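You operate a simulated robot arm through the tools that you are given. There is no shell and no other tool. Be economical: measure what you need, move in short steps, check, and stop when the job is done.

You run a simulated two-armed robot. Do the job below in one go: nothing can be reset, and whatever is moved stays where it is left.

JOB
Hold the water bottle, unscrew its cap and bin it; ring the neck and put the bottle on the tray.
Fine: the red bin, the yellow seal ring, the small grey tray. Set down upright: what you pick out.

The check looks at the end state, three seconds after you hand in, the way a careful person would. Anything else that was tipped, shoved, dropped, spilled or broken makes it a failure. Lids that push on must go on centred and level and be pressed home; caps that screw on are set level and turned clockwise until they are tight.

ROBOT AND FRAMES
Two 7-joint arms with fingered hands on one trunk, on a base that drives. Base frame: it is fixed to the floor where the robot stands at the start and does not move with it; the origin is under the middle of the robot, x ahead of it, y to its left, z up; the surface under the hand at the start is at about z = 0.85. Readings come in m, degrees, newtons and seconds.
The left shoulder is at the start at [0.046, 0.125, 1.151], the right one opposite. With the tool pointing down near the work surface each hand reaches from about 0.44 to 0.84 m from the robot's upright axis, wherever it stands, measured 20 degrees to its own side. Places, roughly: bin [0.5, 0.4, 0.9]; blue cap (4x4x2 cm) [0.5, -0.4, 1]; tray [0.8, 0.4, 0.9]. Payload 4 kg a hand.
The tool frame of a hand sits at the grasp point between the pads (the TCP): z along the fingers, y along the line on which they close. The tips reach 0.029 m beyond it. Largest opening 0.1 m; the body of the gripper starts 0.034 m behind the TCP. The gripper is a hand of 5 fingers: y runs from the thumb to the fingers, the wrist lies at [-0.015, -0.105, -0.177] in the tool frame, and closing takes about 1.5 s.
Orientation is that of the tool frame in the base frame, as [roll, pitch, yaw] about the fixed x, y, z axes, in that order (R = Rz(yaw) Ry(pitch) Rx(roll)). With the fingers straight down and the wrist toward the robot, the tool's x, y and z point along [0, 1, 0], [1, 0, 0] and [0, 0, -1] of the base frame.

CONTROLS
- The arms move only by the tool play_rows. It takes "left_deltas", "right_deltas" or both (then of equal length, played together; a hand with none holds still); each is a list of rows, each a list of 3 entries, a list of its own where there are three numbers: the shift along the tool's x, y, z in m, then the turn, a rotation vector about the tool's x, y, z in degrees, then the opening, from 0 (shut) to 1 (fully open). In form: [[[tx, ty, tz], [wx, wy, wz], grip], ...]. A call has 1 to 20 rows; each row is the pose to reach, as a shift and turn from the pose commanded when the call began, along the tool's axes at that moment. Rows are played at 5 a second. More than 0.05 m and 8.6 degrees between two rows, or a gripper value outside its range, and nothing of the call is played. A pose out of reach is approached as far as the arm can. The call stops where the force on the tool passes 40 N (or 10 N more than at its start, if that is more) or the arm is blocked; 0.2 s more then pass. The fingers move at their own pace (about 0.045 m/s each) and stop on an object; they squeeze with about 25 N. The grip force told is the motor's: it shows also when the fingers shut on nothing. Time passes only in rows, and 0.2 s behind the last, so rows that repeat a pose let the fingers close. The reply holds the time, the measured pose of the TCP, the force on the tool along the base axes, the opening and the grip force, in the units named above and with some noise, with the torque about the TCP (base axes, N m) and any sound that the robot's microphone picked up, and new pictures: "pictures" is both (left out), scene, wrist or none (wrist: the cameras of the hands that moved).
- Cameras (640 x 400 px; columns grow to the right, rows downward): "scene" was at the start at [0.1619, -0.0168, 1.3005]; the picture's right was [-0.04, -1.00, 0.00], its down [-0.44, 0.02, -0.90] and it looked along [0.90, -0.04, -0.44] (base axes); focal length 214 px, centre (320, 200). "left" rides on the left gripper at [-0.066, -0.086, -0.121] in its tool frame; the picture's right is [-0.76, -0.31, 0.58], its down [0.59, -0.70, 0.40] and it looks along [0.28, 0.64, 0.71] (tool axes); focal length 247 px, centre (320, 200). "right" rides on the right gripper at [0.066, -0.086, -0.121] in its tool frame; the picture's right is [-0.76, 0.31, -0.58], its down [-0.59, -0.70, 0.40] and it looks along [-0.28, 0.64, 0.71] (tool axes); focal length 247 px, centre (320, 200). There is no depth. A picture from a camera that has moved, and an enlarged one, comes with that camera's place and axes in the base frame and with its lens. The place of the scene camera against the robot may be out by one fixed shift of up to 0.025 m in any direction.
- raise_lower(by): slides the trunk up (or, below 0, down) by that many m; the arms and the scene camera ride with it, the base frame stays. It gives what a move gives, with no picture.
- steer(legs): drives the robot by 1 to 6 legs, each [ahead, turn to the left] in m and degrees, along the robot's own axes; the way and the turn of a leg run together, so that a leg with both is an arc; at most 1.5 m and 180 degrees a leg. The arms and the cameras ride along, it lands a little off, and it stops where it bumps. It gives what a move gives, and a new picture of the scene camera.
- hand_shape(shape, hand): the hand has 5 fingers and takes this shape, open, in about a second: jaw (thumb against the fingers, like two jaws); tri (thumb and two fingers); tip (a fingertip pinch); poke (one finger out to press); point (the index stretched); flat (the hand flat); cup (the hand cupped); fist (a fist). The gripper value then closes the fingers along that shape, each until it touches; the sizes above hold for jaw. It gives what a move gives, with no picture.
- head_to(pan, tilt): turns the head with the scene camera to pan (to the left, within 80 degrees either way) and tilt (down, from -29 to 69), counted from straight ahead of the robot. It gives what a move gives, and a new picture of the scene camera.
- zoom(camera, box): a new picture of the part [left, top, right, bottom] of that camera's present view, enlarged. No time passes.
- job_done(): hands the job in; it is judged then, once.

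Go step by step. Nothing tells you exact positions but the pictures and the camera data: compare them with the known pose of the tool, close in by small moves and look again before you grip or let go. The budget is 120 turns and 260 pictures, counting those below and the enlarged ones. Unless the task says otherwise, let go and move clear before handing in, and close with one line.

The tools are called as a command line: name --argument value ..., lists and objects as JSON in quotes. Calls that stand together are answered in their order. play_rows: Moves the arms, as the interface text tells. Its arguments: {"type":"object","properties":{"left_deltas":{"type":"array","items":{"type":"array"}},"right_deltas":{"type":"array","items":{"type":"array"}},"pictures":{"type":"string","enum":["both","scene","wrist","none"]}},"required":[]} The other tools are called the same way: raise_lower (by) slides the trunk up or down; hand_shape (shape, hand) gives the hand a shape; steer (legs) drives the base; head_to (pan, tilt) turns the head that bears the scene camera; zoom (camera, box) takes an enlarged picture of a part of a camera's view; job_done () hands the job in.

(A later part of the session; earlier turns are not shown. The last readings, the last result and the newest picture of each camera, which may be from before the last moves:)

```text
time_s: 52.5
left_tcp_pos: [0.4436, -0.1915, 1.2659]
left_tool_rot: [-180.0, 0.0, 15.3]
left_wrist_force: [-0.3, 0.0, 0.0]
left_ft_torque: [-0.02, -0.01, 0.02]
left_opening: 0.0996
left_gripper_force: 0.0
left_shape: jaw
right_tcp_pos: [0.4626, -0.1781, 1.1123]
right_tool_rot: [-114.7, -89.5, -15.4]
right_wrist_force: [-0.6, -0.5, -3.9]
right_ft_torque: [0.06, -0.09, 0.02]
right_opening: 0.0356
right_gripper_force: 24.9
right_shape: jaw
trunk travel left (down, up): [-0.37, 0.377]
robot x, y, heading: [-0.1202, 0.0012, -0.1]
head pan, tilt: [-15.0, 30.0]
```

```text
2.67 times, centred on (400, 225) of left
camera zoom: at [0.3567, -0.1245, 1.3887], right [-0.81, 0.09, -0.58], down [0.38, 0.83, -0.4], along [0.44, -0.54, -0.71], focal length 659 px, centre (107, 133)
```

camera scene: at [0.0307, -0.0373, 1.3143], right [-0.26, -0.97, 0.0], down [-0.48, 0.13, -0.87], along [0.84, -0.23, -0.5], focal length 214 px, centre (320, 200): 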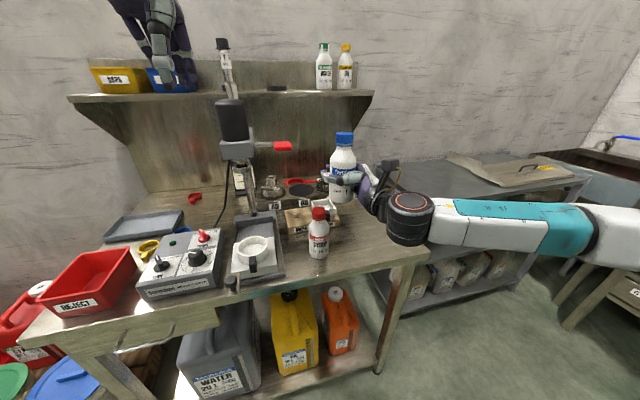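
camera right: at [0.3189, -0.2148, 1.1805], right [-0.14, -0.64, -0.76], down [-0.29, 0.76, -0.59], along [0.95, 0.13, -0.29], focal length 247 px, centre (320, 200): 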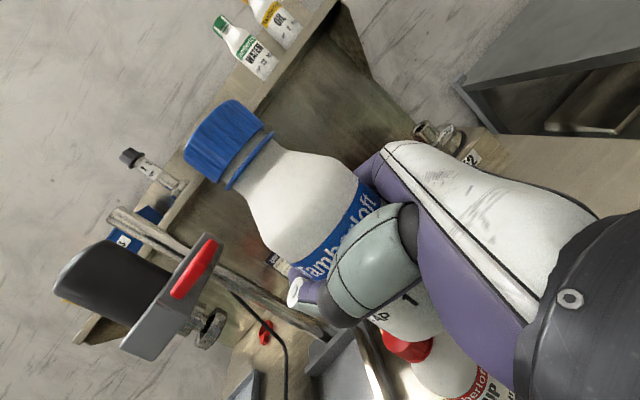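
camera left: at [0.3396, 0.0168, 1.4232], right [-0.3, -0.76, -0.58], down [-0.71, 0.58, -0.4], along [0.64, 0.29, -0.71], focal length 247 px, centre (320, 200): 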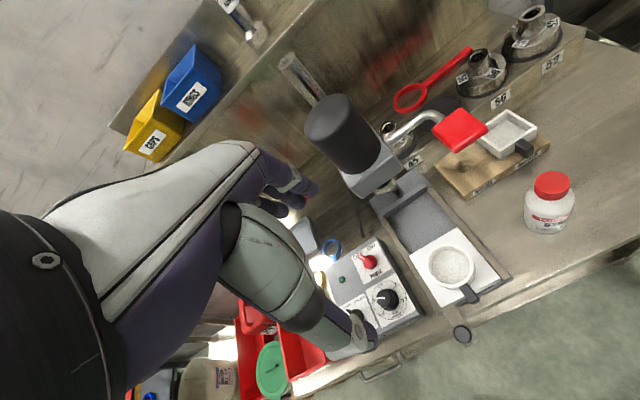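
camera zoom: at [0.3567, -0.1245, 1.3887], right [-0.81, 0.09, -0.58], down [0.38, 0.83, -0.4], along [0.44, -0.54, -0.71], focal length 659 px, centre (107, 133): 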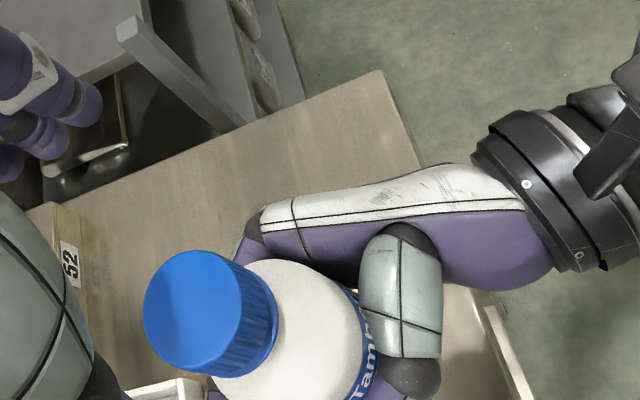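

The cap rose further and the bottle is still upright. Next stroke, with a small arc correction because the cap sits about 5 mm toward the fingers in the grip.

play_rows --left_deltas '[[[-0.0017, -0.003, 0.015], [0, 0, 0], 1], [[-0.0017, -0.003, 0.035], [0, 0, 0], 1], [[-0.0017, -0.003, 0.05], [0, 0, 0], 0.8], [[-0.0017, -0.003, 0.05], [0, 0, 0], 0.4], [[-0.0017, -0.003, 0.05], [0, 0, 0], 0], [[-0.0017, -0.003, 0.05], [0, 0, 0], 0], [[-0.0017, -0.003, 0.05], [0, 0, 0], 0], [[-0.0017, -0.003, 0.05], [0, 0, 0], 0], [[-0.0024, -0.003, 0.05], [0, 0, -8], 0], [[-0.0031, -0.0028, 0.05], [0, 0, -16], 0], [[-0.0037, -0.0026, 0.05], [0, 0, -24], 0], [[-0.0043, -0.0022, 0.05], [0, 0, -32], 0], [[-0.0049, -0.0018, 0.0495], [0, 0, -40], 0], [[-0.0054, -0.0013, 0.0495], [0, 0, -48], 0], [[-0.0058, -0.0008, 0.0495], [0, 0, -56], 0], [[-0.0062, -0.0002, 0.049], [0, 0, -64], 0], [[-0.0065, 0.0005, 0.049], [0, 0, -72], 0], [[-0.0066, 0.0011, 0.049], [0, 0, -80], 0], [[-0.0067, 0.0018, 0.049], [0, 0, -88], 0], [[-0.0067, 0.0023, 0.049], [0, 0, -95], 0]]' --pictures "none"

zoom --camera "right" --box '[120, 50, 440, 250]'

```text
time_s: 56.7
left_tcp_pos: [0.4373, -0.1965, 1.2178]
left_tool_rot: [-180.0, 0.1, 110.8]
left_wrist_force: [11.8, -3.5, -0.4]
left_ft_torque: [0.02, -0.4, -0.16]
left_opening: 0.0263
left_gripper_force: 25.3
left_shape: jaw
right_tcp_pos: [0.4608, -0.1797, 1.112]
right_tool_rot: [-117.3, -89.7, -12.7]
right_wrist_force: [-11.5, 3.2, 0.6]
right_ft_torque: [-0.4, -0.8, -0.12]
right_opening: 0.0352
right_gripper_force: 24.9
right_shape: jaw
trunk travel left (down, up): [-0.37, 0.377]
robot x, y, heading: [-0.1239, 0.003, -0.1]
head pan, tilt: [-15.0, 30.0]
```

```text
2.00 times, centred on (280, 150) of right
camera zoom: at [0.3195, -0.215, 1.1806], right [-0.14, -0.64, -0.76], down [-0.29, 0.76, -0.59], along [0.95, 0.13, -0.29], focal length 494 px, centre (400, 300)
```

zoom: 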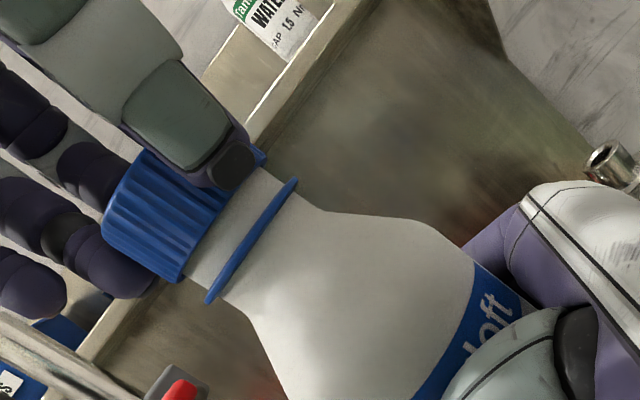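

The cap is higher again. I'll relax the sideways load and test-pull.

play_rows --left_deltas '[[[-0.002, 0.005, 0], [0, 0, 0], 0], [[-0.002, 0.006, -0.001], [0, 0, 0], 0], [[-0.002, 0.006, -0.004], [0, 0, 0], 0]]' --pictures "none"

zoom --camera "right" --box '[120, 50, 440, 250]'

```text
time_s: 57.5
left_tcp_pos: [0.4425, -0.1953, 1.2215]
left_tool_rot: [-179.8, 0.0, 110.4]
left_wrist_force: [0.4, -3.7, -7.5]
left_ft_torque: [-0.06, 0.09, -0.05]
left_opening: 0.0257
left_gripper_force: 25.5
left_shape: jaw
right_tcp_pos: [0.462, -0.179, 1.1148]
right_tool_rot: [-132.0, -89.7, 2.0]
right_wrist_force: [0.1, 2.7, 7.4]
right_ft_torque: [-0.42, 0.01, -0.02]
right_opening: 0.0353
right_gripper_force: 24.4
right_shape: jaw
trunk travel left (down, up): [-0.37, 0.377]
robot x, y, heading: [-0.1204, -0.001, -0.0]
head pan, tilt: [-15.0, 30.0]
```

```text
2.00 times, centred on (280, 150) of right
camera zoom: at [0.3197, -0.2148, 1.1815], right [-0.14, -0.64, -0.76], down [-0.28, 0.76, -0.59], along [0.95, 0.13, -0.29], focal length 494 px, centre (400, 300)
```

zoom: 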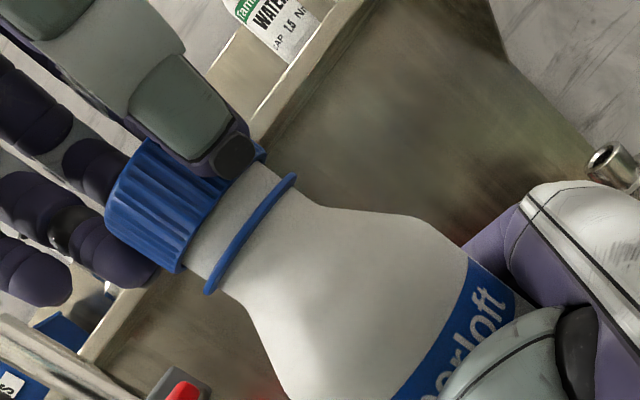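

Still on its last threads. Release and wind back again.

play_rows --left_deltas '[[[0, 0, 0.003], [0, 0, 0], 0.4], [[0, 0, 0.003], [0, 0, 0], 1], [[0, 0, 0.003], [0, 0, 0], 1], [[0, 0, 0.003], [0, 0, 0], 1], [[0, 0, -0.025], [0, 0, 0], 1], [[0, 0, -0.05], [0, 0, 0], 1], [[0.004, 0.004, -0.05], [0, 0, 8], 1], [[0.004, 0.004, -0.05], [0, 0, 16], 1], [[0.004, 0.004, -0.05], [0, 0, 24], 1], [[0.004, 0.004, -0.05], [0, 0, 32], 1], [[0.004, 0.004, -0.05], [0, 0, 40], 1], [[0.004, 0.004, -0.05], [0, 0, 48], 1], [[0.004, 0.004, -0.05], [0, 0, 56], 1], [[0.004, 0.004, -0.05], [0, 0, 64], 1], [[0.004, 0.004, -0.05], [0, 0, 72], 1], [[0.004, 0.004, -0.05], [0, 0, 80], 1], [[0.004, 0.004, -0.05], [0, 0, 88], 1], [[0.004, 0.004, -0.05], [0, 0, 95], 1], [[0.004, 0.004, -0.05], [0, 0, 95], 1]]' --pictures "none"

zoom --camera "right" --box '[120, 50, 440, 250]'

zoom --camera "left" --box '[280, 150, 520, 300]'

```text
time_s: 61.5
left_tcp_pos: [0.4468, -0.1899, 1.2711]
left_tool_rot: [-179.9, 0.1, 15.3]
left_wrist_force: [0.1, 0.6, -1.1]
left_ft_torque: [-0.03, 0.06, 0.01]
left_opening: 0.1
left_gripper_force: 0.1
left_shape: jaw
left hand out of reach, approached as far as the arm can: row 6
right_tcp_pos: [0.4617, -0.1792, 1.1121]
right_tool_rot: [-110.8, -89.5, -19.2]
right_wrist_force: [-0.9, 0.7, -2.9]
right_ft_torque: [0.0, -0.08, -0.02]
right_opening: 0.0353
right_gripper_force: 25.0
right_shape: jaw
trunk travel left (down, up): [-0.37, 0.377]
robot x, y, heading: [-0.1189, -0.0037, -0.0]
head pan, tilt: [-15.0, 30.0]
```

```text
2.00 times, centred on (280, 150) of right
camera zoom: at [0.3199, -0.2147, 1.1803], right [-0.14, -0.64, -0.76], down [-0.29, 0.76, -0.59], along [0.95, 0.13, -0.29], focal length 494 px, centre (400, 300)
```

zoom: 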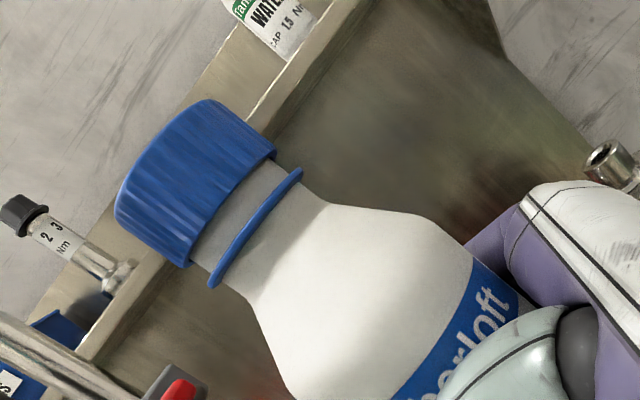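

```text
2.67 times, centred on (400, 225) of left
camera zoom: at [0.3599, -0.1225, 1.3937], right [-0.81, 0.09, -0.58], down [0.38, 0.83, -0.4], along [0.44, -0.54, -0.71], focal length 659 px, centre (107, 133)
```

zoom: 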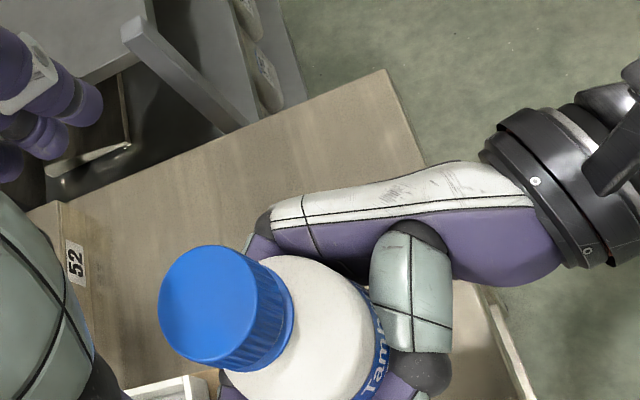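

The gap keeps growing. Another stroke with the same correction.

play_rows --left_deltas '[[[-0.0025, -0.0018, 0.02], [0, 0, 0], 1], [[-0.0025, -0.0018, 0.04], [0, 0, 0], 1], [[-0.0025, -0.0018, 0.0525], [0, 0, 0], 0.8], [[-0.0025, -0.0018, 0.0525], [0, 0, 0], 0.4], [[-0.0025, -0.0018, 0.0525], [0, 0, 0], 0], [[-0.0025, -0.0018, 0.0525], [0, 0, 0], 0], [[-0.0025, -0.0018, 0.0525], [0, 0, 0], 0], [[-0.0025, -0.0018, 0.0525], [0, 0, 0], 0], [[-0.0032, -0.0018, 0.0525], [0, 0, -8], 0], [[-0.0039, -0.0016, 0.0525], [0, 0, -16], 0], [[-0.0045, -0.0014, 0.0525], [0, 0, -24], 0], [[-0.0051, -0.001, 0.052], [0, 0, -32], 0], [[-0.0057, -0.0006, 0.052], [0, 0, -40], 0], [[-0.0062, -0.0001, 0.052], [0, 0, -48], 0], [[-0.0066, 0.0004, 0.052], [0, 0, -56], 0], [[-0.007, 0.001, 0.0515], [0, 0, -64], 0], [[-0.0073, 0.0017, 0.0515], [0, 0, -72], 0], [[-0.0074, 0.0023, 0.0515], [0, 0, -80], 0], [[-0.0075, 0.003, 0.0515], [0, 0, -88], 0], [[-0.0075, 0.0035, 0.051], [0, 0, -95], 0]]' --pictures "none"

play_rows --left_deltas '[[[0, 0, -0.002], [0, 0, 0], 0], [[0, 0, -0.004], [0, 0, 0], 0]]' --pictures "none"

zoom --camera "right" --box '[120, 50, 440, 250]'

```text
time_s: 65.7
left_tcp_pos: [0.4383, -0.1968, 1.2215]
left_tool_rot: [-180.0, 0.0, 110.6]
left_wrist_force: [4.0, -1.6, -1.5]
left_ft_torque: [-0.01, -0.03, -0.06]
left_opening: 0.0292
left_gripper_force: 25.4
left_shape: jaw
right_tcp_pos: [0.4619, -0.1794, 1.1131]
right_tool_rot: [-111.9, -89.6, -18.1]
right_wrist_force: [-3.6, 2.5, -1.2]
right_ft_torque: [-0.11, -0.31, -0.06]
right_opening: 0.0354
right_gripper_force: 25.4
right_shape: jaw
trunk travel left (down, up): [-0.37, 0.377]
robot x, y, heading: [-0.1213, 0.0001, -0.2]
head pan, tilt: [-15.0, 30.0]
```

```text
time_s: 66.3
left_tcp_pos: [0.4383, -0.1956, 1.2256]
left_tool_rot: [180.0, 0.0, 110.6]
left_wrist_force: [3.1, -0.8, -1.7]
left_ft_torque: [-0.02, -0.04, -0.02]
left_opening: 0.0291
left_gripper_force: 25.3
left_shape: jaw
right_tcp_pos: [0.4631, -0.1782, 1.1122]
right_tool_rot: [-113.0, -89.5, -17.0]
right_wrist_force: [-4.1, 1.2, -0.7]
right_ft_torque: [-0.14, -0.35, -0.05]
right_opening: 0.0354
right_gripper_force: 24.9
right_shape: jaw
trunk travel left (down, up): [-0.37, 0.377]
robot x, y, heading: [-0.1223, 0.0017, -0.1]
head pan, tilt: [-15.0, 30.0]
```

```text
2.00 times, centred on (280, 150) of right
camera zoom: at [0.3199, -0.2148, 1.1804], right [-0.14, -0.64, -0.76], down [-0.29, 0.76, -0.59], along [0.95, 0.13, -0.29], focal length 494 px, centre (400, 300)
```

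zoom: 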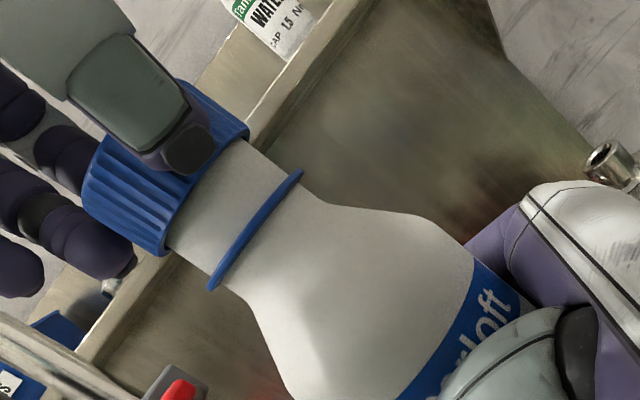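

The cap now slides up freely – it's unscrewed. Lifting it off.

play_rows --left_deltas '[[[0, 0.002, -0.01], [0, 0, 0], 0], [[0, 0.002, -0.02], [0, 0, 0], 0], [[0, 0.002, -0.04], [0, 0, 8], 0], [[0, 0, -0.07], [0, 0, 16], 0], [[0, 0, -0.1], [0, 0, 24], 0]]'

```text
time_s: 67.5
left_tcp_pos: [0.4392, -0.1945, 1.3248]
left_tool_rot: [-180.0, 0.0, 86.4]
left_wrist_force: [0.2, 0.5, 0.4]
left_ft_torque: [0.0, 0.01, -0.02]
left_opening: 0.0293
left_gripper_force: 24.8
left_shape: jaw
right_tcp_pos: [0.4614, -0.1787, 1.1135]
right_tool_rot: [-106.6, -89.6, -23.5]
right_wrist_force: [0.6, -0.3, -2.0]
right_ft_torque: [0.04, -0.07, -0.04]
right_opening: 0.0353
right_gripper_force: 25.5
right_shape: jaw
trunk travel left (down, up): [-0.37, 0.377]
robot x, y, heading: [-0.1192, 0.0, -0.1]
head pan, tilt: [-15.0, 30.0]
camera scene: at [0.031, -0.0366, 1.3143], right [-0.26, -0.97, 0.0], down [-0.48, 0.13, -0.87], along [0.84, -0.23, -0.5], focal length 214 px, centre (320, 200)
camera left: at [0.3494, -0.2525, 1.4474], right [-0.35, -0.74, -0.58], down [-0.67, 0.63, -0.4], along [0.66, 0.24, -0.71], focal length 247 px, centre (320, 200)
```

scene: 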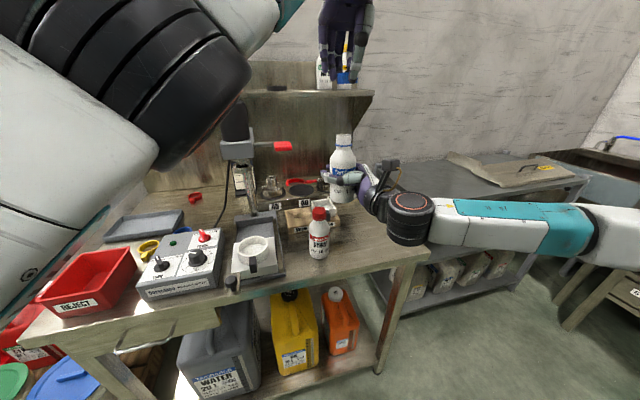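
left: 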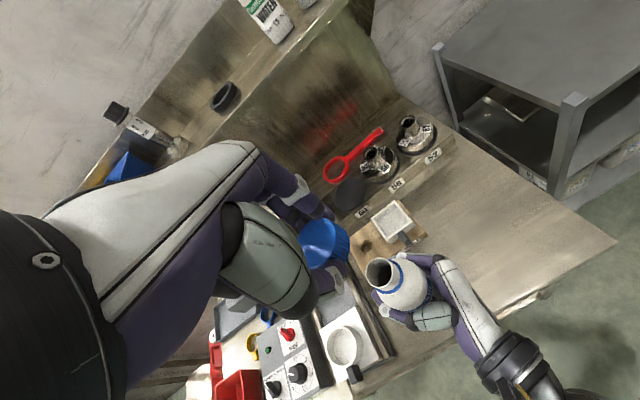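

The cap is off and in the left hand; the bottle is open and upright in the right. Carry the cap to over the red bin at about [0.50, 0.385].

play_rows --left_deltas '[[[0.04, 0.002, 0], [0, 0, 0], 0], [[0.085, 0.004, 0], [0, 0, 0], 0], [[0.13, 0.006, 0], [0, 0, 0], 0], [[0.175, 0.008, 0], [0, 0, 0], 0], [[0.22, 0.01, 0], [0, 0, 0], 0], [[0.265, 0.012, 0], [0, 0, 0], 0], [[0.31, 0.014, 0], [0, 0, 0], 0], [[0.355, 0.016, 0], [0, 0, 0], 0], [[0.4, 0.018, 0], [0, 0, 0], 0], [[0.445, 0.02, 0], [0, 0, 0], 0], [[0.49, 0.02, 0.02], [0, 0, 0], 0], [[0.535, 0.02, 0.06], [0, 0, 0], 0], [[0.575, 0.02, 0.1], [0, 0, 0], 0], [[0.58, 0.02, 0.14], [0, 0, 0], 0]]' --pictures "wrist"

head_to --pan 25 --tilt 35

```text
refused: row 12 steps farther than a row can; nothing moved
```

```text
time_s: 68.6
left_tcp_pos: [0.4399, -0.1947, 1.3247]
left_tool_rot: [-180.0, 0.0, 86.6]
left_wrist_force: [-0.3, -0.6, -0.4]
left_ft_torque: [-0.04, 0.05, -0.01]
left_opening: 0.0294
left_gripper_force: 25.0
left_shape: jaw
right_tcp_pos: [0.4625, -0.1786, 1.1137]
right_tool_rot: [-120.7, -89.6, -9.3]
right_wrist_force: [-0.4, 0.2, -3.0]
right_ft_torque: [0.03, -0.05, 0.01]
right_opening: 0.0358
right_gripper_force: 25.2
right_shape: jaw
trunk travel left (down, up): [-0.37, 0.377]
robot x, y, heading: [-0.1195, 0.0012, 0.0]
head pan, tilt: [25.0, 35.0]
camera scene: at [0.0241, 0.0236, 1.3064], right [0.42, -0.91, 0.0], down [-0.52, -0.24, -0.82], along [0.74, 0.34, -0.57], focal length 214 px, centre (320, 200)
```

scene: 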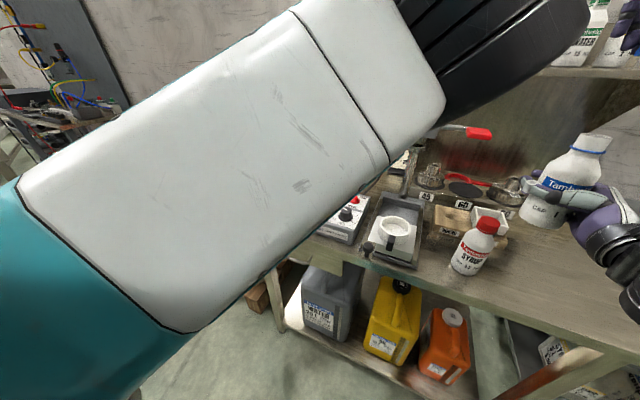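

play_rows --left_deltas '[[[0.04, 0.002, 0], [0, 0, 0], 0], [[0.085, 0.004, 0], [0, 0, 0], 0], [[0.13, 0.006, 0], [0, 0, 0], 0], [[0.175, 0.008, 0], [0, 0, 0], 0], [[0.22, 0.01, 0], [0, 0, 0], 0], [[0.265, 0.012, 0], [0, 0, 0], 0], [[0.31, 0.014, 0], [0, 0, 0], 0], [[0.355, 0.016, 0], [0, 0, 0], 0], [[0.4, 0.018, 0], [0, 0, 0], 0], [[0.445, 0.02, 0], [0, 0, 0], 0], [[0.485, 0.02, 0.02], [0, 0, 0], 0], [[0.52, 0.02, 0.05], [0, 0, 0], 0], [[0.55, 0.02, 0.085], [0, 0, 0], 0], [[0.58, 0.02, 0.12], [0, 0, 0], 0], [[0.58, 0.02, 0.12], [0, 0, 0], 0]]' --pictures "both"

```text
time_s: 71.8
left_tcp_pos: [0.4935, 0.382, 1.2047]
left_tool_rot: [179.9, 0.0, 86.6]
left_wrist_force: [0.3, -0.4, 0.2]
left_ft_torque: [0.02, 0.0, -0.02]
left_opening: 0.0292
left_gripper_force: 25.2
left_shape: jaw
right_tcp_pos: [0.4617, -0.1792, 1.1119]
right_tool_rot: [-120.6, -89.5, -9.3]
right_wrist_force: [0.5, 0.5, -3.1]
right_ft_torque: [0.0, -0.09, 0.01]
right_opening: 0.0356
right_gripper_force: 25.1
right_shape: jaw
trunk travel left (down, up): [-0.37, 0.377]
robot x, y, heading: [-0.1208, -0.0022, 0.2]
head pan, tilt: [25.0, 35.0]
camera scene: at [0.024, 0.0234, 1.3065], right [0.42, -0.91, 0.0], down [-0.52, -0.24, -0.82], along [0.74, 0.35, -0.57], focal length 214 px, centre (320, 200)
camera left: at [0.4033, 0.3246, 1.3269], right [-0.35, -0.74, -0.58], down [-0.67, 0.63, -0.4], along [0.66, 0.24, -0.71], focal length 247 px, centre (320, 200)
```

scene: 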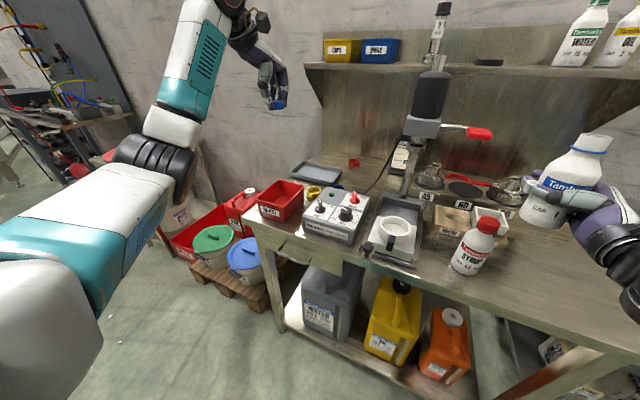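
left: 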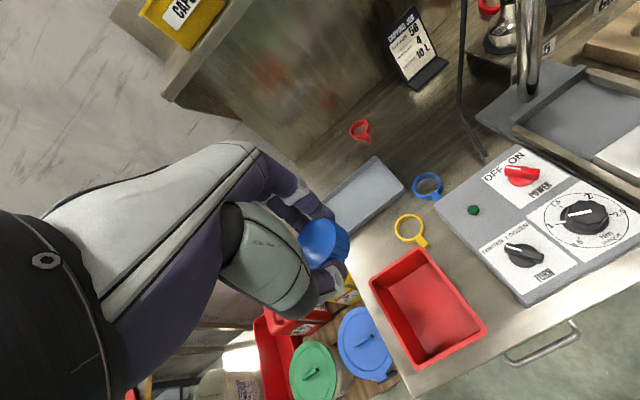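

Bin interior is centred at about [0.492, 0.40]. I'll align and descend part-way, then check.

play_rows --left_deltas '[[[0.01, 0, 0.04], [0, 0, 0], 0], [[0.017, 0, 0.085], [0, 0, 0], 0], [[0.017, 0, 0.13], [0, 0, 0], 0], [[0.017, 0, 0.175], [0, 0, 0], 0], [[0.017, 0, 0.215], [0, 0, 0], 0]]' --pictures "both"

```text
time_s: 73.0
left_tcp_pos: [0.4946, 0.3971, 0.9876]
left_tool_rot: [-180.0, 0.1, 86.3]
left_wrist_force: [0.5, 0.3, -0.4]
left_ft_torque: [0.03, 0.01, 0.0]
left_opening: 0.0291
left_gripper_force: 25.2
left_shape: jaw
right_tcp_pos: [0.4617, -0.1786, 1.1118]
right_tool_rot: [-117.8, -89.5, -12.1]
right_wrist_force: [0.1, 1.0, -2.7]
right_ft_torque: [0.02, -0.05, 0.0]
right_opening: 0.0356
right_gripper_force: 25.2
right_shape: jaw
trunk travel left (down, up): [-0.37, 0.377]
robot x, y, heading: [-0.1201, 0.0002, -0.4]
head pan, tilt: [25.0, 35.0]
camera scene: at [0.0242, 0.0241, 1.3064], right [0.42, -0.91, 0.0], down [-0.52, -0.24, -0.82], along [0.74, 0.34, -0.57], focal length 214 px, centre (320, 200)
camera left: at [0.4049, 0.34, 1.1095], right [-0.35, -0.74, -0.58], down [-0.67, 0.63, -0.4], along [0.66, 0.24, -0.71], focal length 247 px, centre (320, 200)
```

scene: 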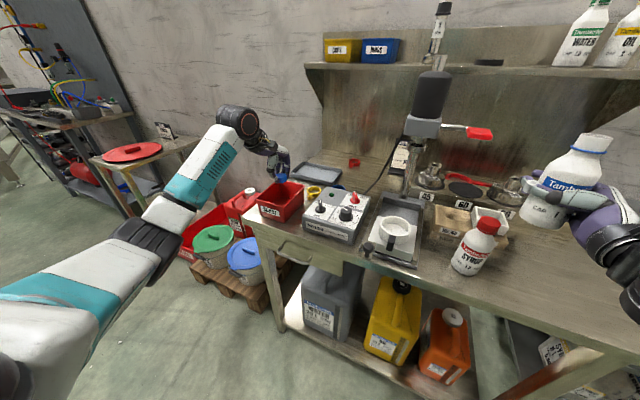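
left: 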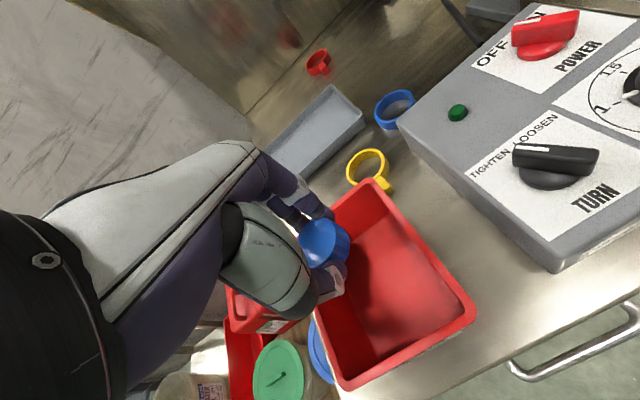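

The bin rim spans x 0.427–0.552, y 0.348–0.453, so the cap is centred over it. Lower into the bin and release.

play_rows --left_deltas '[[[0.002, -0.004, 0.03], [0, 0, 0], 0], [[0.002, -0.004, 0.06], [0, 0, 0], 0], [[0.002, -0.004, 0.075], [0, 0, 0], 0], [[0.002, -0.004, 0.075], [0, 0, 0], 0.4], [[0.002, -0.004, 0.075], [0, 0, 0], 0.6], [[0.002, -0.004, 0.075], [0, 0, 0], 0.6], [[0.002, -0.004, 0.075], [0, 0, 0], 0.6], [[0.002, -0.004, 0.04], [0, 0, 0], 0.6], [[0.002, -0.004, 0], [0, 0, 0], 0.6], [[0.002, -0.004, -0.04], [0, 0, 0], 0.6], [[0.002, -0.004, -0.08], [0, 0, 0], 0.6]]' --pictures "both"

```text
time_s: 75.4
left_tcp_pos: [0.4915, 0.3988, 1.0714]
left_tool_rot: [-180.0, 0.0, 86.6]
left_wrist_force: [0.9, 0.1, -0.6]
left_ft_torque: [-0.03, 0.01, -0.01]
left_opening: 0.0596
left_gripper_force: 0.0
left_shape: jaw
right_tcp_pos: [0.4613, -0.179, 1.113]
right_tool_rot: [-128.1, -89.6, -1.9]
right_wrist_force: [1.2, -0.5, -2.7]
right_ft_torque: [0.06, -0.1, 0.02]
right_opening: 0.0355
right_gripper_force: 24.8
right_shape: jaw
trunk travel left (down, up): [-0.37, 0.377]
robot x, y, heading: [-0.1205, -0.0019, -0.0]
head pan, tilt: [25.0, 35.0]
camera scene: at [0.0239, 0.0236, 1.3065], right [0.42, -0.91, 0.0], down [-0.52, -0.24, -0.82], along [0.74, 0.35, -0.57], focal length 214 px, centre (320, 200)
camera left: at [0.4016, 0.3405, 1.1928], right [-0.35, -0.74, -0.58], down [-0.67, 0.63, -0.4], along [0.66, 0.24, -0.71], focal length 247 px, centre (320, 200)
```

scene: 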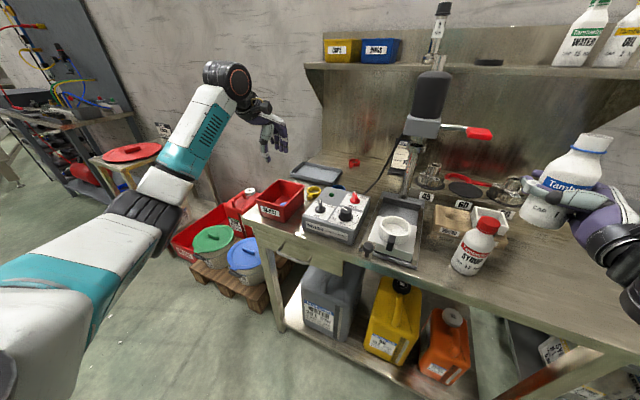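
left: 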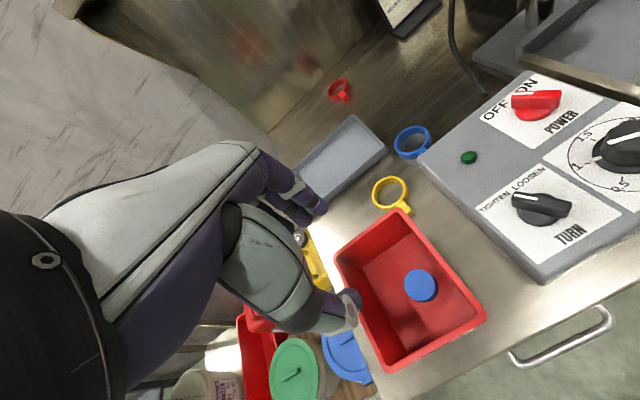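

The cap lies in the bin. Now look closely at the yellow ring.

zoom --camera "left" --box '[340, 150, 460, 225]'

zoom --camera "scene" --box '[240, 150, 400, 250]'

```text
5.33 times, centred on (400, 188) of left
camera zoom: at [0.4016, 0.3405, 1.1928], right [-0.35, -0.74, -0.58], down [-0.67, 0.63, -0.4], along [0.66, 0.24, -0.71], focal length 1317 px, centre (-107, 267)
```

zoom: 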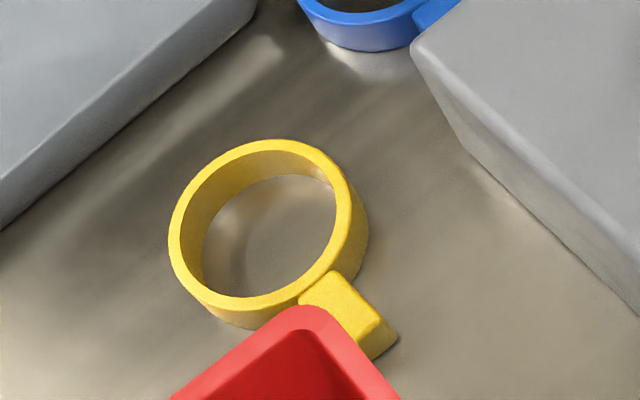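

```text
4.00 times, centred on (320, 200) of scene
camera zoom: at [0.0239, 0.0236, 1.3065], right [0.42, -0.91, 0.0], down [-0.52, -0.24, -0.82], along [0.74, 0.35, -0.57], focal length 858 px, centre (320, 200)
```

zoom: 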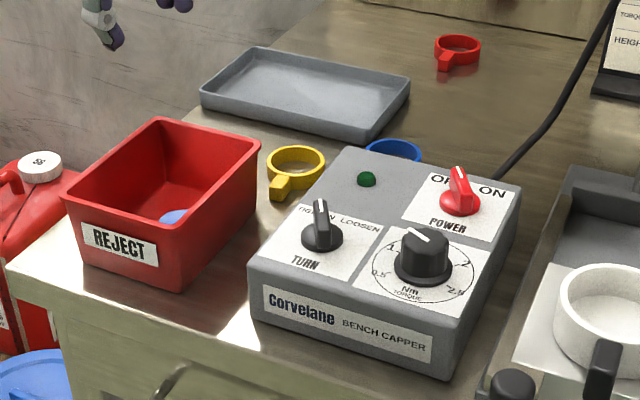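

The ring (outer ≈ 5.4 cm) is centred near [0.622, 0.345] with its tab toward the bin. I'll drive 0.1 m forward for better reach, then position the left hand over it diagonally, clear of capper, bin and blue ring.

steer --legs '[[0.1, 0]]'

```text
time_s: 76.5
left_tcp_pos: [0.5855, 0.4006, 1.0712]
left_tool_rot: [-180.0, 0.1, 86.6]
left_wrist_force: [-0.9, 0.7, -0.1]
left_ft_torque: [-0.02, -0.03, 0.02]
left_opening: 0.0599
left_gripper_force: 0.0
left_shape: jaw
right_tcp_pos: [0.5573, -0.1773, 1.1135]
right_tool_rot: [-116.3, -89.7, -13.6]
right_wrist_force: [0.1, -0.3, -2.3]
right_ft_torque: [0.07, -0.05, -0.02]
right_opening: 0.0355
right_gripper_force: 24.9
right_shape: jaw
trunk travel left (down, up): [-0.37, 0.377]
robot x, y, heading: [-0.0256, -0.0023, 0.0]
head pan, tilt: [25.0, 35.0]
camera scene: at [0.1191, 0.0245, 1.3066], right [0.42, -0.91, 0.0], down [-0.52, -0.24, -0.82], along [0.74, 0.34, -0.57], focal length 214 px, centre (320, 200)
```

scene: 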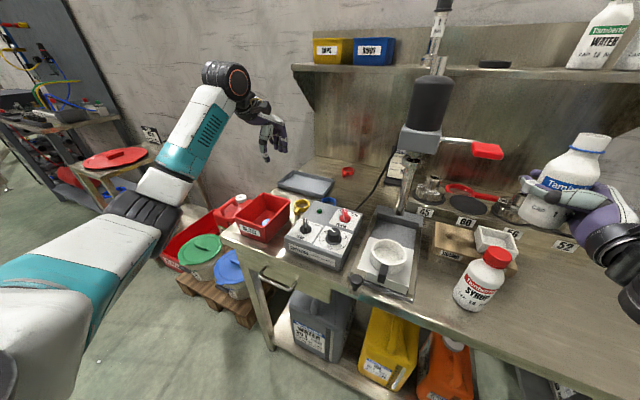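

play_rows --left_deltas '[[[-0.01, 0.007, 0.01], [0, 0, 7.5], 0.78], [[-0.02, 0.014, 0.02], [0, 0, 15], 0.78], [[-0.03, 0.021, 0.03], [0, 0, 22.5], 0.78], [[-0.04, 0.028, 0.045], [0, 0, 30], 0.78], [[-0.048, 0.035, 0.06], [0, 0, 37.5], 0.78], [[-0.0533, 0.0398, 0.07], [0, 0, 44.5], 0.78], [[-0.0533, 0.0398, 0.07], [0, 0, 44.5], 0.78]]' --pictures "wrist"

zoom --camera "left" --box '[280, 150, 480, 275]'

zoom --camera "scene" --box '[220, 120, 380, 280]'

```text
time_s: 78.1
left_tcp_pos: [0.6238, 0.342, 0.9996]
left_tool_rot: [180.0, 0.0, 42.1]
left_wrist_force: [-0.6, -0.7, 0.1]
left_ft_torque: [-0.01, 0.01, 0.03]
left_opening: 0.0778
left_gripper_force: 0.1
left_shape: jaw
right_tcp_pos: [0.5584, -0.1759, 1.1127]
right_tool_rot: [-104.3, -89.6, -25.5]
right_wrist_force: [-0.5, 0.3, -2.7]
right_ft_torque: [0.01, -0.06, -0.01]
right_opening: 0.0352
right_gripper_force: 25.2
right_shape: jaw
trunk travel left (down, up): [-0.37, 0.377]
robot x, y, heading: [-0.0248, -0.0012, 0.1]
head pan, tilt: [25.0, 35.0]
camera left: at [0.5167, 0.3654, 1.1225], right [-0.77, -0.28, -0.58], down [-0.03, 0.92, -0.4], along [0.64, -0.29, -0.71], focal length 247 px, centre (320, 200)
```

left: 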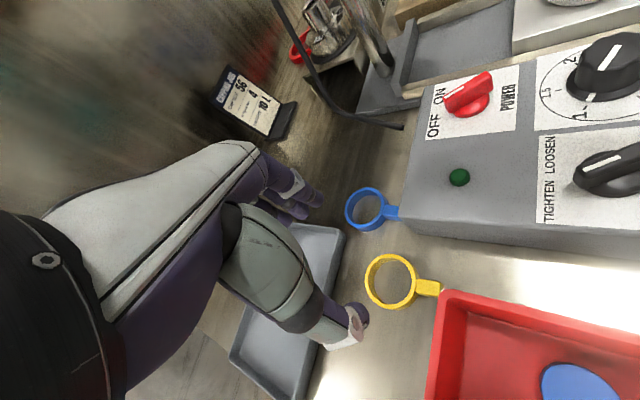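

```text
3.20 times, centred on (380, 212) of left
camera zoom: at [0.5167, 0.3654, 1.1225], right [-0.77, -0.28, -0.58], down [-0.03, 0.92, -0.4], along [0.64, -0.29, -0.71], focal length 790 px, centre (128, 160)
```

zoom: 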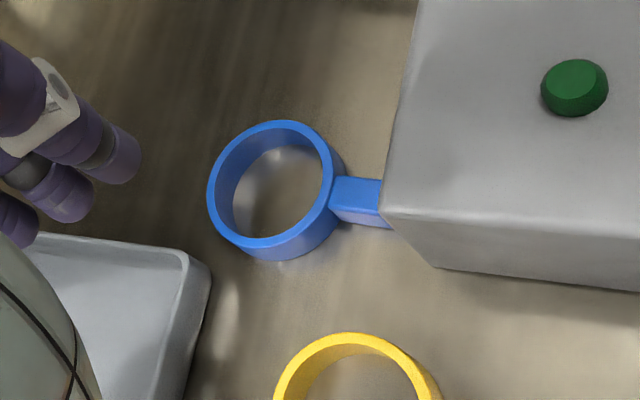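

```text
2.50 times, centred on (300, 200) of scene
camera zoom: at [0.12, 0.0242, 1.3065], right [0.42, -0.91, 0.0], down [-0.52, -0.24, -0.82], along [0.74, 0.34, -0.57], focal length 536 px, centre (370, 200)
```

zoom: 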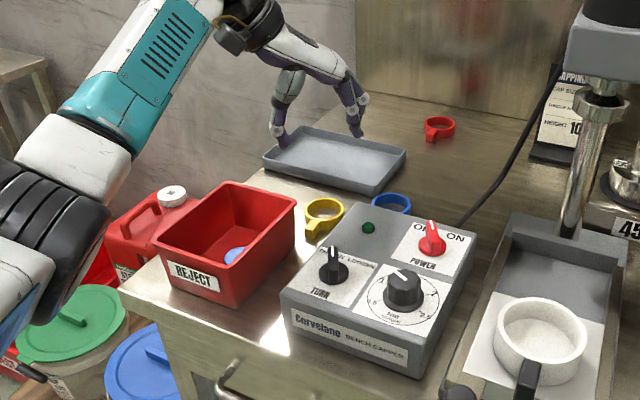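

Ring centre ≈ [0.621, 0.347]; capper corner at [0.609, 0.290] and tray edge at x ≈ 0.69 leave little room for four fingers. I'll try the three-finger shape and look.

hand_shape --hand "left" --shape "tri"

zoom --camera "left" --box '[200, 130, 440, 380]'

zoom --camera "scene" --box '[240, 120, 360, 220]'

```text
time_s: 79.0
left_tcp_pos: [0.6232, 0.3426, 1.0005]
left_tool_rot: [-180.0, 0.0, 42.2]
left_wrist_force: [0.9, -0.2, 0.2]
left_ft_torque: [0.02, -0.01, 0.0]
left_opening: 0.0997
left_gripper_force: 0.1
left_shape: tri
right_tcp_pos: [0.5588, -0.1773, 1.1124]
right_tool_rot: [-115.5, -89.5, -14.4]
right_wrist_force: [0.6, -0.6, -3.1]
right_ft_torque: [0.04, -0.07, -0.02]
right_opening: 0.0359
right_gripper_force: 25.3
right_shape: jaw
trunk travel left (down, up): [-0.37, 0.377]
robot x, y, heading: [-0.0276, 0.0021, -0.1]
head pan, tilt: [25.0, 35.0]
```

```text
1.60 times, centred on (320, 255) of left
camera zoom: at [0.5167, 0.3654, 1.1224], right [-0.77, -0.28, -0.58], down [-0.04, 0.92, -0.4], along [0.64, -0.29, -0.71], focal length 395 px, centre (320, 112)
```

zoom: 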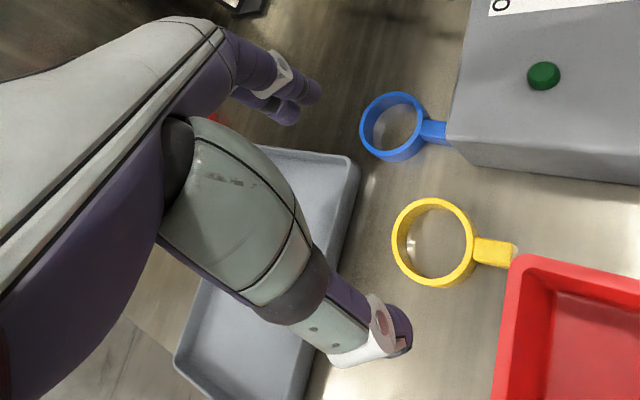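

```text
4.00 times, centred on (300, 170) of scene
camera zoom: at [0.1202, 0.0241, 1.3064], right [0.42, -0.91, 0.0], down [-0.52, -0.24, -0.82], along [0.74, 0.34, -0.57], focal length 858 px, centre (400, 320)
```

zoom: 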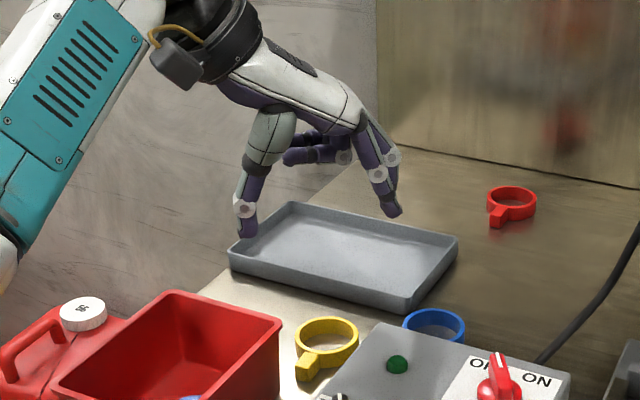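

The three-finger shape is centred on the TCP and much slimmer. Descend around the ring with a partly closed opening.

play_rows --left_deltas '[[[-0.0027, -0.0045, 0.03], [0, 0, 0], 0.78], [[-0.0027, -0.0045, 0.06], [0, 0, 0], 0.78], [[-0.0027, -0.0045, 0.085], [0, 0, 0], 0.78]]' --pictures "none"

zoom --camera "left" --box '[200, 130, 440, 380]'

zoom --camera "scene" --box '[240, 140, 360, 240]'

```text
time_s: 79.8
left_tcp_pos: [0.6199, 0.3463, 0.9145]
left_tool_rot: [180.0, 0.0, 42.2]
left_wrist_force: [-0.1, 0.5, 0.5]
left_ft_torque: [0.02, 0.01, 0.0]
left_opening: 0.0785
left_gripper_force: 0.1
left_shape: tri
right_tcp_pos: [0.559, -0.177, 1.1131]
right_tool_rot: [-118.2, -89.4, -11.6]
right_wrist_force: [-0.3, -0.4, -2.8]
right_ft_torque: [0.03, -0.09, -0.02]
right_opening: 0.0356
right_gripper_force: 24.8
right_shape: jaw
trunk travel left (down, up): [-0.37, 0.377]
robot x, y, heading: [-0.0293, -0.0014, -0.2]
head pan, tilt: [25.0, 35.0]
```

```text
1.60 times, centred on (320, 255) of left
camera zoom: at [0.5127, 0.3682, 1.0373], right [-0.77, -0.28, -0.58], down [-0.04, 0.92, -0.4], along [0.64, -0.29, -0.71], focal length 395 px, centre (320, 112)
```

zoom: 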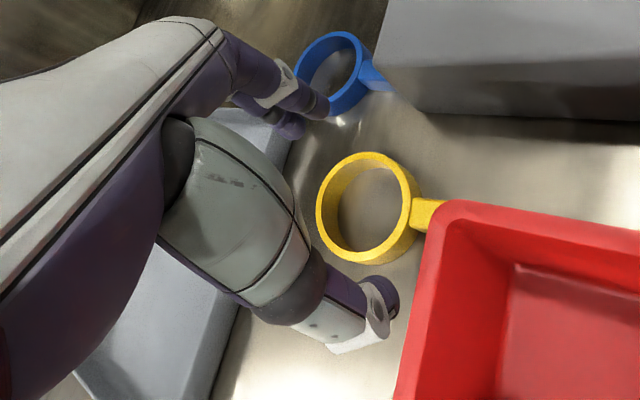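

```text
4.00 times, centred on (300, 190) of scene
camera zoom: at [0.1203, 0.0242, 1.3064], right [0.42, -0.91, 0.0], down [-0.52, -0.24, -0.82], along [0.74, 0.34, -0.57], focal length 858 px, centre (400, 240)
```

zoom: 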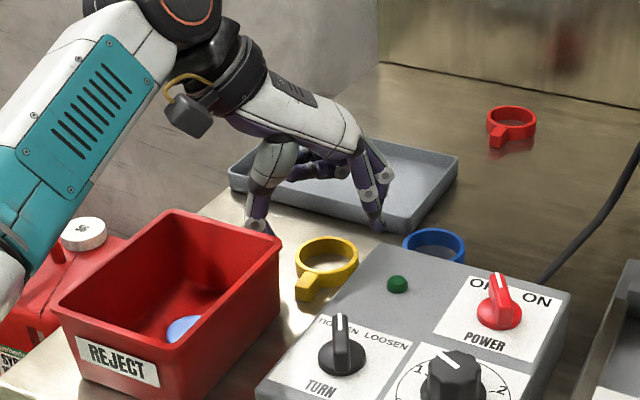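

Looks close; I'll descend further to just above the table and compare fingertips to the ring directly.

play_rows --left_deltas '[[[0, 0, 0.012], [0, 0, 0], 0.78], [[0, 0, 0.024], [0, 0, 0], 0.78]]' --pictures "none"

zoom --camera "left" --box '[240, 130, 440, 330]'

zoom --camera "scene" --box '[270, 150, 350, 225]'

```text
time_s: 80.4
left_tcp_pos: [0.6193, 0.3456, 0.8911]
left_tool_rot: [-180.0, 0.0, 42.2]
left_wrist_force: [-0.7, -0.2, -0.3]
left_ft_torque: [0.0, 0.01, 0.0]
left_opening: 0.0784
left_gripper_force: 0.0
left_shape: tri
right_tcp_pos: [0.5586, -0.177, 1.1134]
right_tool_rot: [-112.6, -89.5, -17.3]
right_wrist_force: [0.4, -0.2, -2.9]
right_ft_torque: [0.05, -0.06, 0.0]
right_opening: 0.0356
right_gripper_force: 24.6
right_shape: jaw
trunk travel left (down, up): [-0.37, 0.377]
robot x, y, heading: [-0.0258, 0.0018, -0.2]
head pan, tilt: [25.0, 35.0]
```

```text
2.00 times, centred on (340, 230) of left
camera zoom: at [0.5121, 0.3678, 1.0135], right [-0.77, -0.28, -0.58], down [-0.04, 0.92, -0.4], along [0.64, -0.29, -0.71], focal length 494 px, centre (280, 140)
```

zoom: 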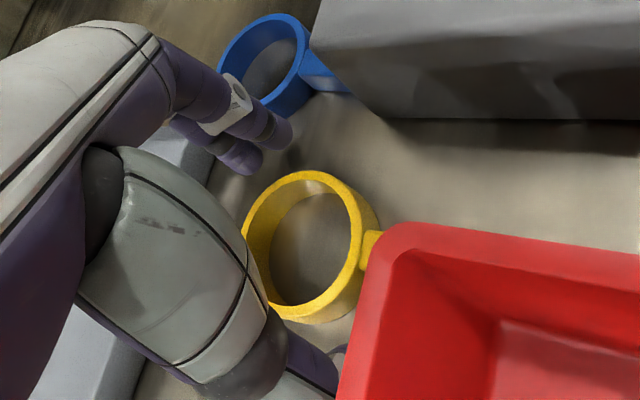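

```text
5.33 times, centred on (310, 188) of scene
camera zoom: at [0.1202, 0.0241, 1.3064], right [0.42, -0.91, 0.0], down [-0.52, -0.24, -0.82], along [0.74, 0.34, -0.57], focal length 1144 px, centre (373, 267)
```

zoom: 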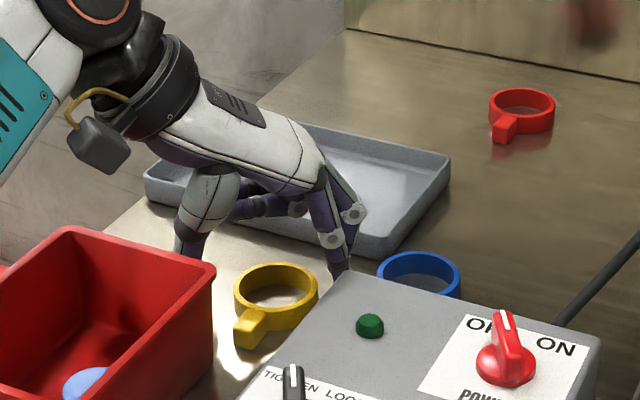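

The fingertips flank the ring (lower parts are hidden behind bin and capper in the scene view). Down 6 mm more and close.

play_rows --left_deltas '[[[0, 0.001, 0.006], [0, 0, 0], 0.78], [[0, 0.001, 0.006], [0, 0, 0], 0.6], [[0, 0.001, 0.006], [0, 0, 0], 0.5], [[0, 0.001, 0.006], [0, 0, 0], 0.3], [[0, 0.001, 0.006], [0, 0, 0], 0], [[0, 0.001, 0.006], [0, 0, 0], 0], [[0, 0.001, 0.006], [0, 0, 0], 0]]' --pictures "none"

zoom --camera "left" --box '[240, 130, 440, 330]'

zoom --camera "scene" --box '[270, 150, 350, 225]'

```text
time_s: 82.0
left_tcp_pos: [0.6192, 0.3449, 0.8854]
left_tool_rot: [-180.0, 0.1, 42.3]
left_wrist_force: [-0.2, 0.7, -0.9]
left_ft_torque: [-0.01, 0.01, 0.01]
left_opening: 0.0492
left_gripper_force: 25.0
left_shape: tri
right_tcp_pos: [0.5587, -0.1775, 1.1128]
right_tool_rot: [-129.4, -89.6, -0.5]
right_wrist_force: [-0.5, 0.3, -2.4]
right_ft_torque: [0.06, -0.06, -0.02]
right_opening: 0.0354
right_gripper_force: 25.0
right_shape: jaw
trunk travel left (down, up): [-0.37, 0.377]
robot x, y, heading: [-0.0273, 0.0013, 0.1]
head pan, tilt: [25.0, 35.0]
```

```text
2.00 times, centred on (340, 230) of left
camera zoom: at [0.5126, 0.3664, 1.0075], right [-0.77, -0.28, -0.58], down [-0.04, 0.92, -0.4], along [0.64, -0.29, -0.71], focal length 494 px, centre (280, 140)
```

zoom: 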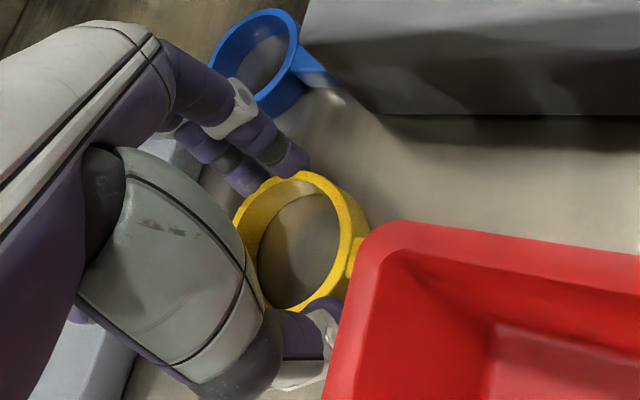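

```text
5.33 times, centred on (310, 188) of scene
camera zoom: at [0.1201, 0.0241, 1.3064], right [0.42, -0.91, 0.0], down [-0.52, -0.24, -0.82], along [0.74, 0.34, -0.57], focal length 1144 px, centre (373, 267)
```

zoom: 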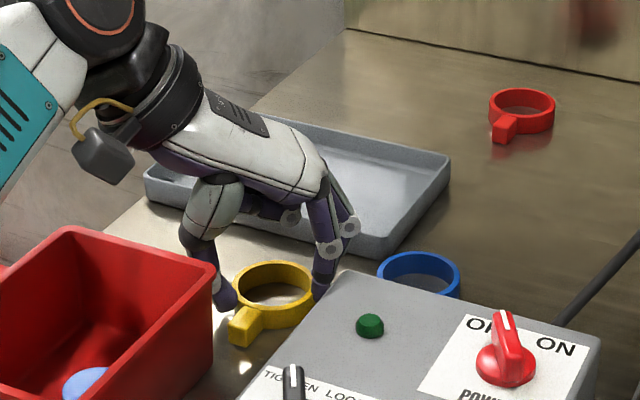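

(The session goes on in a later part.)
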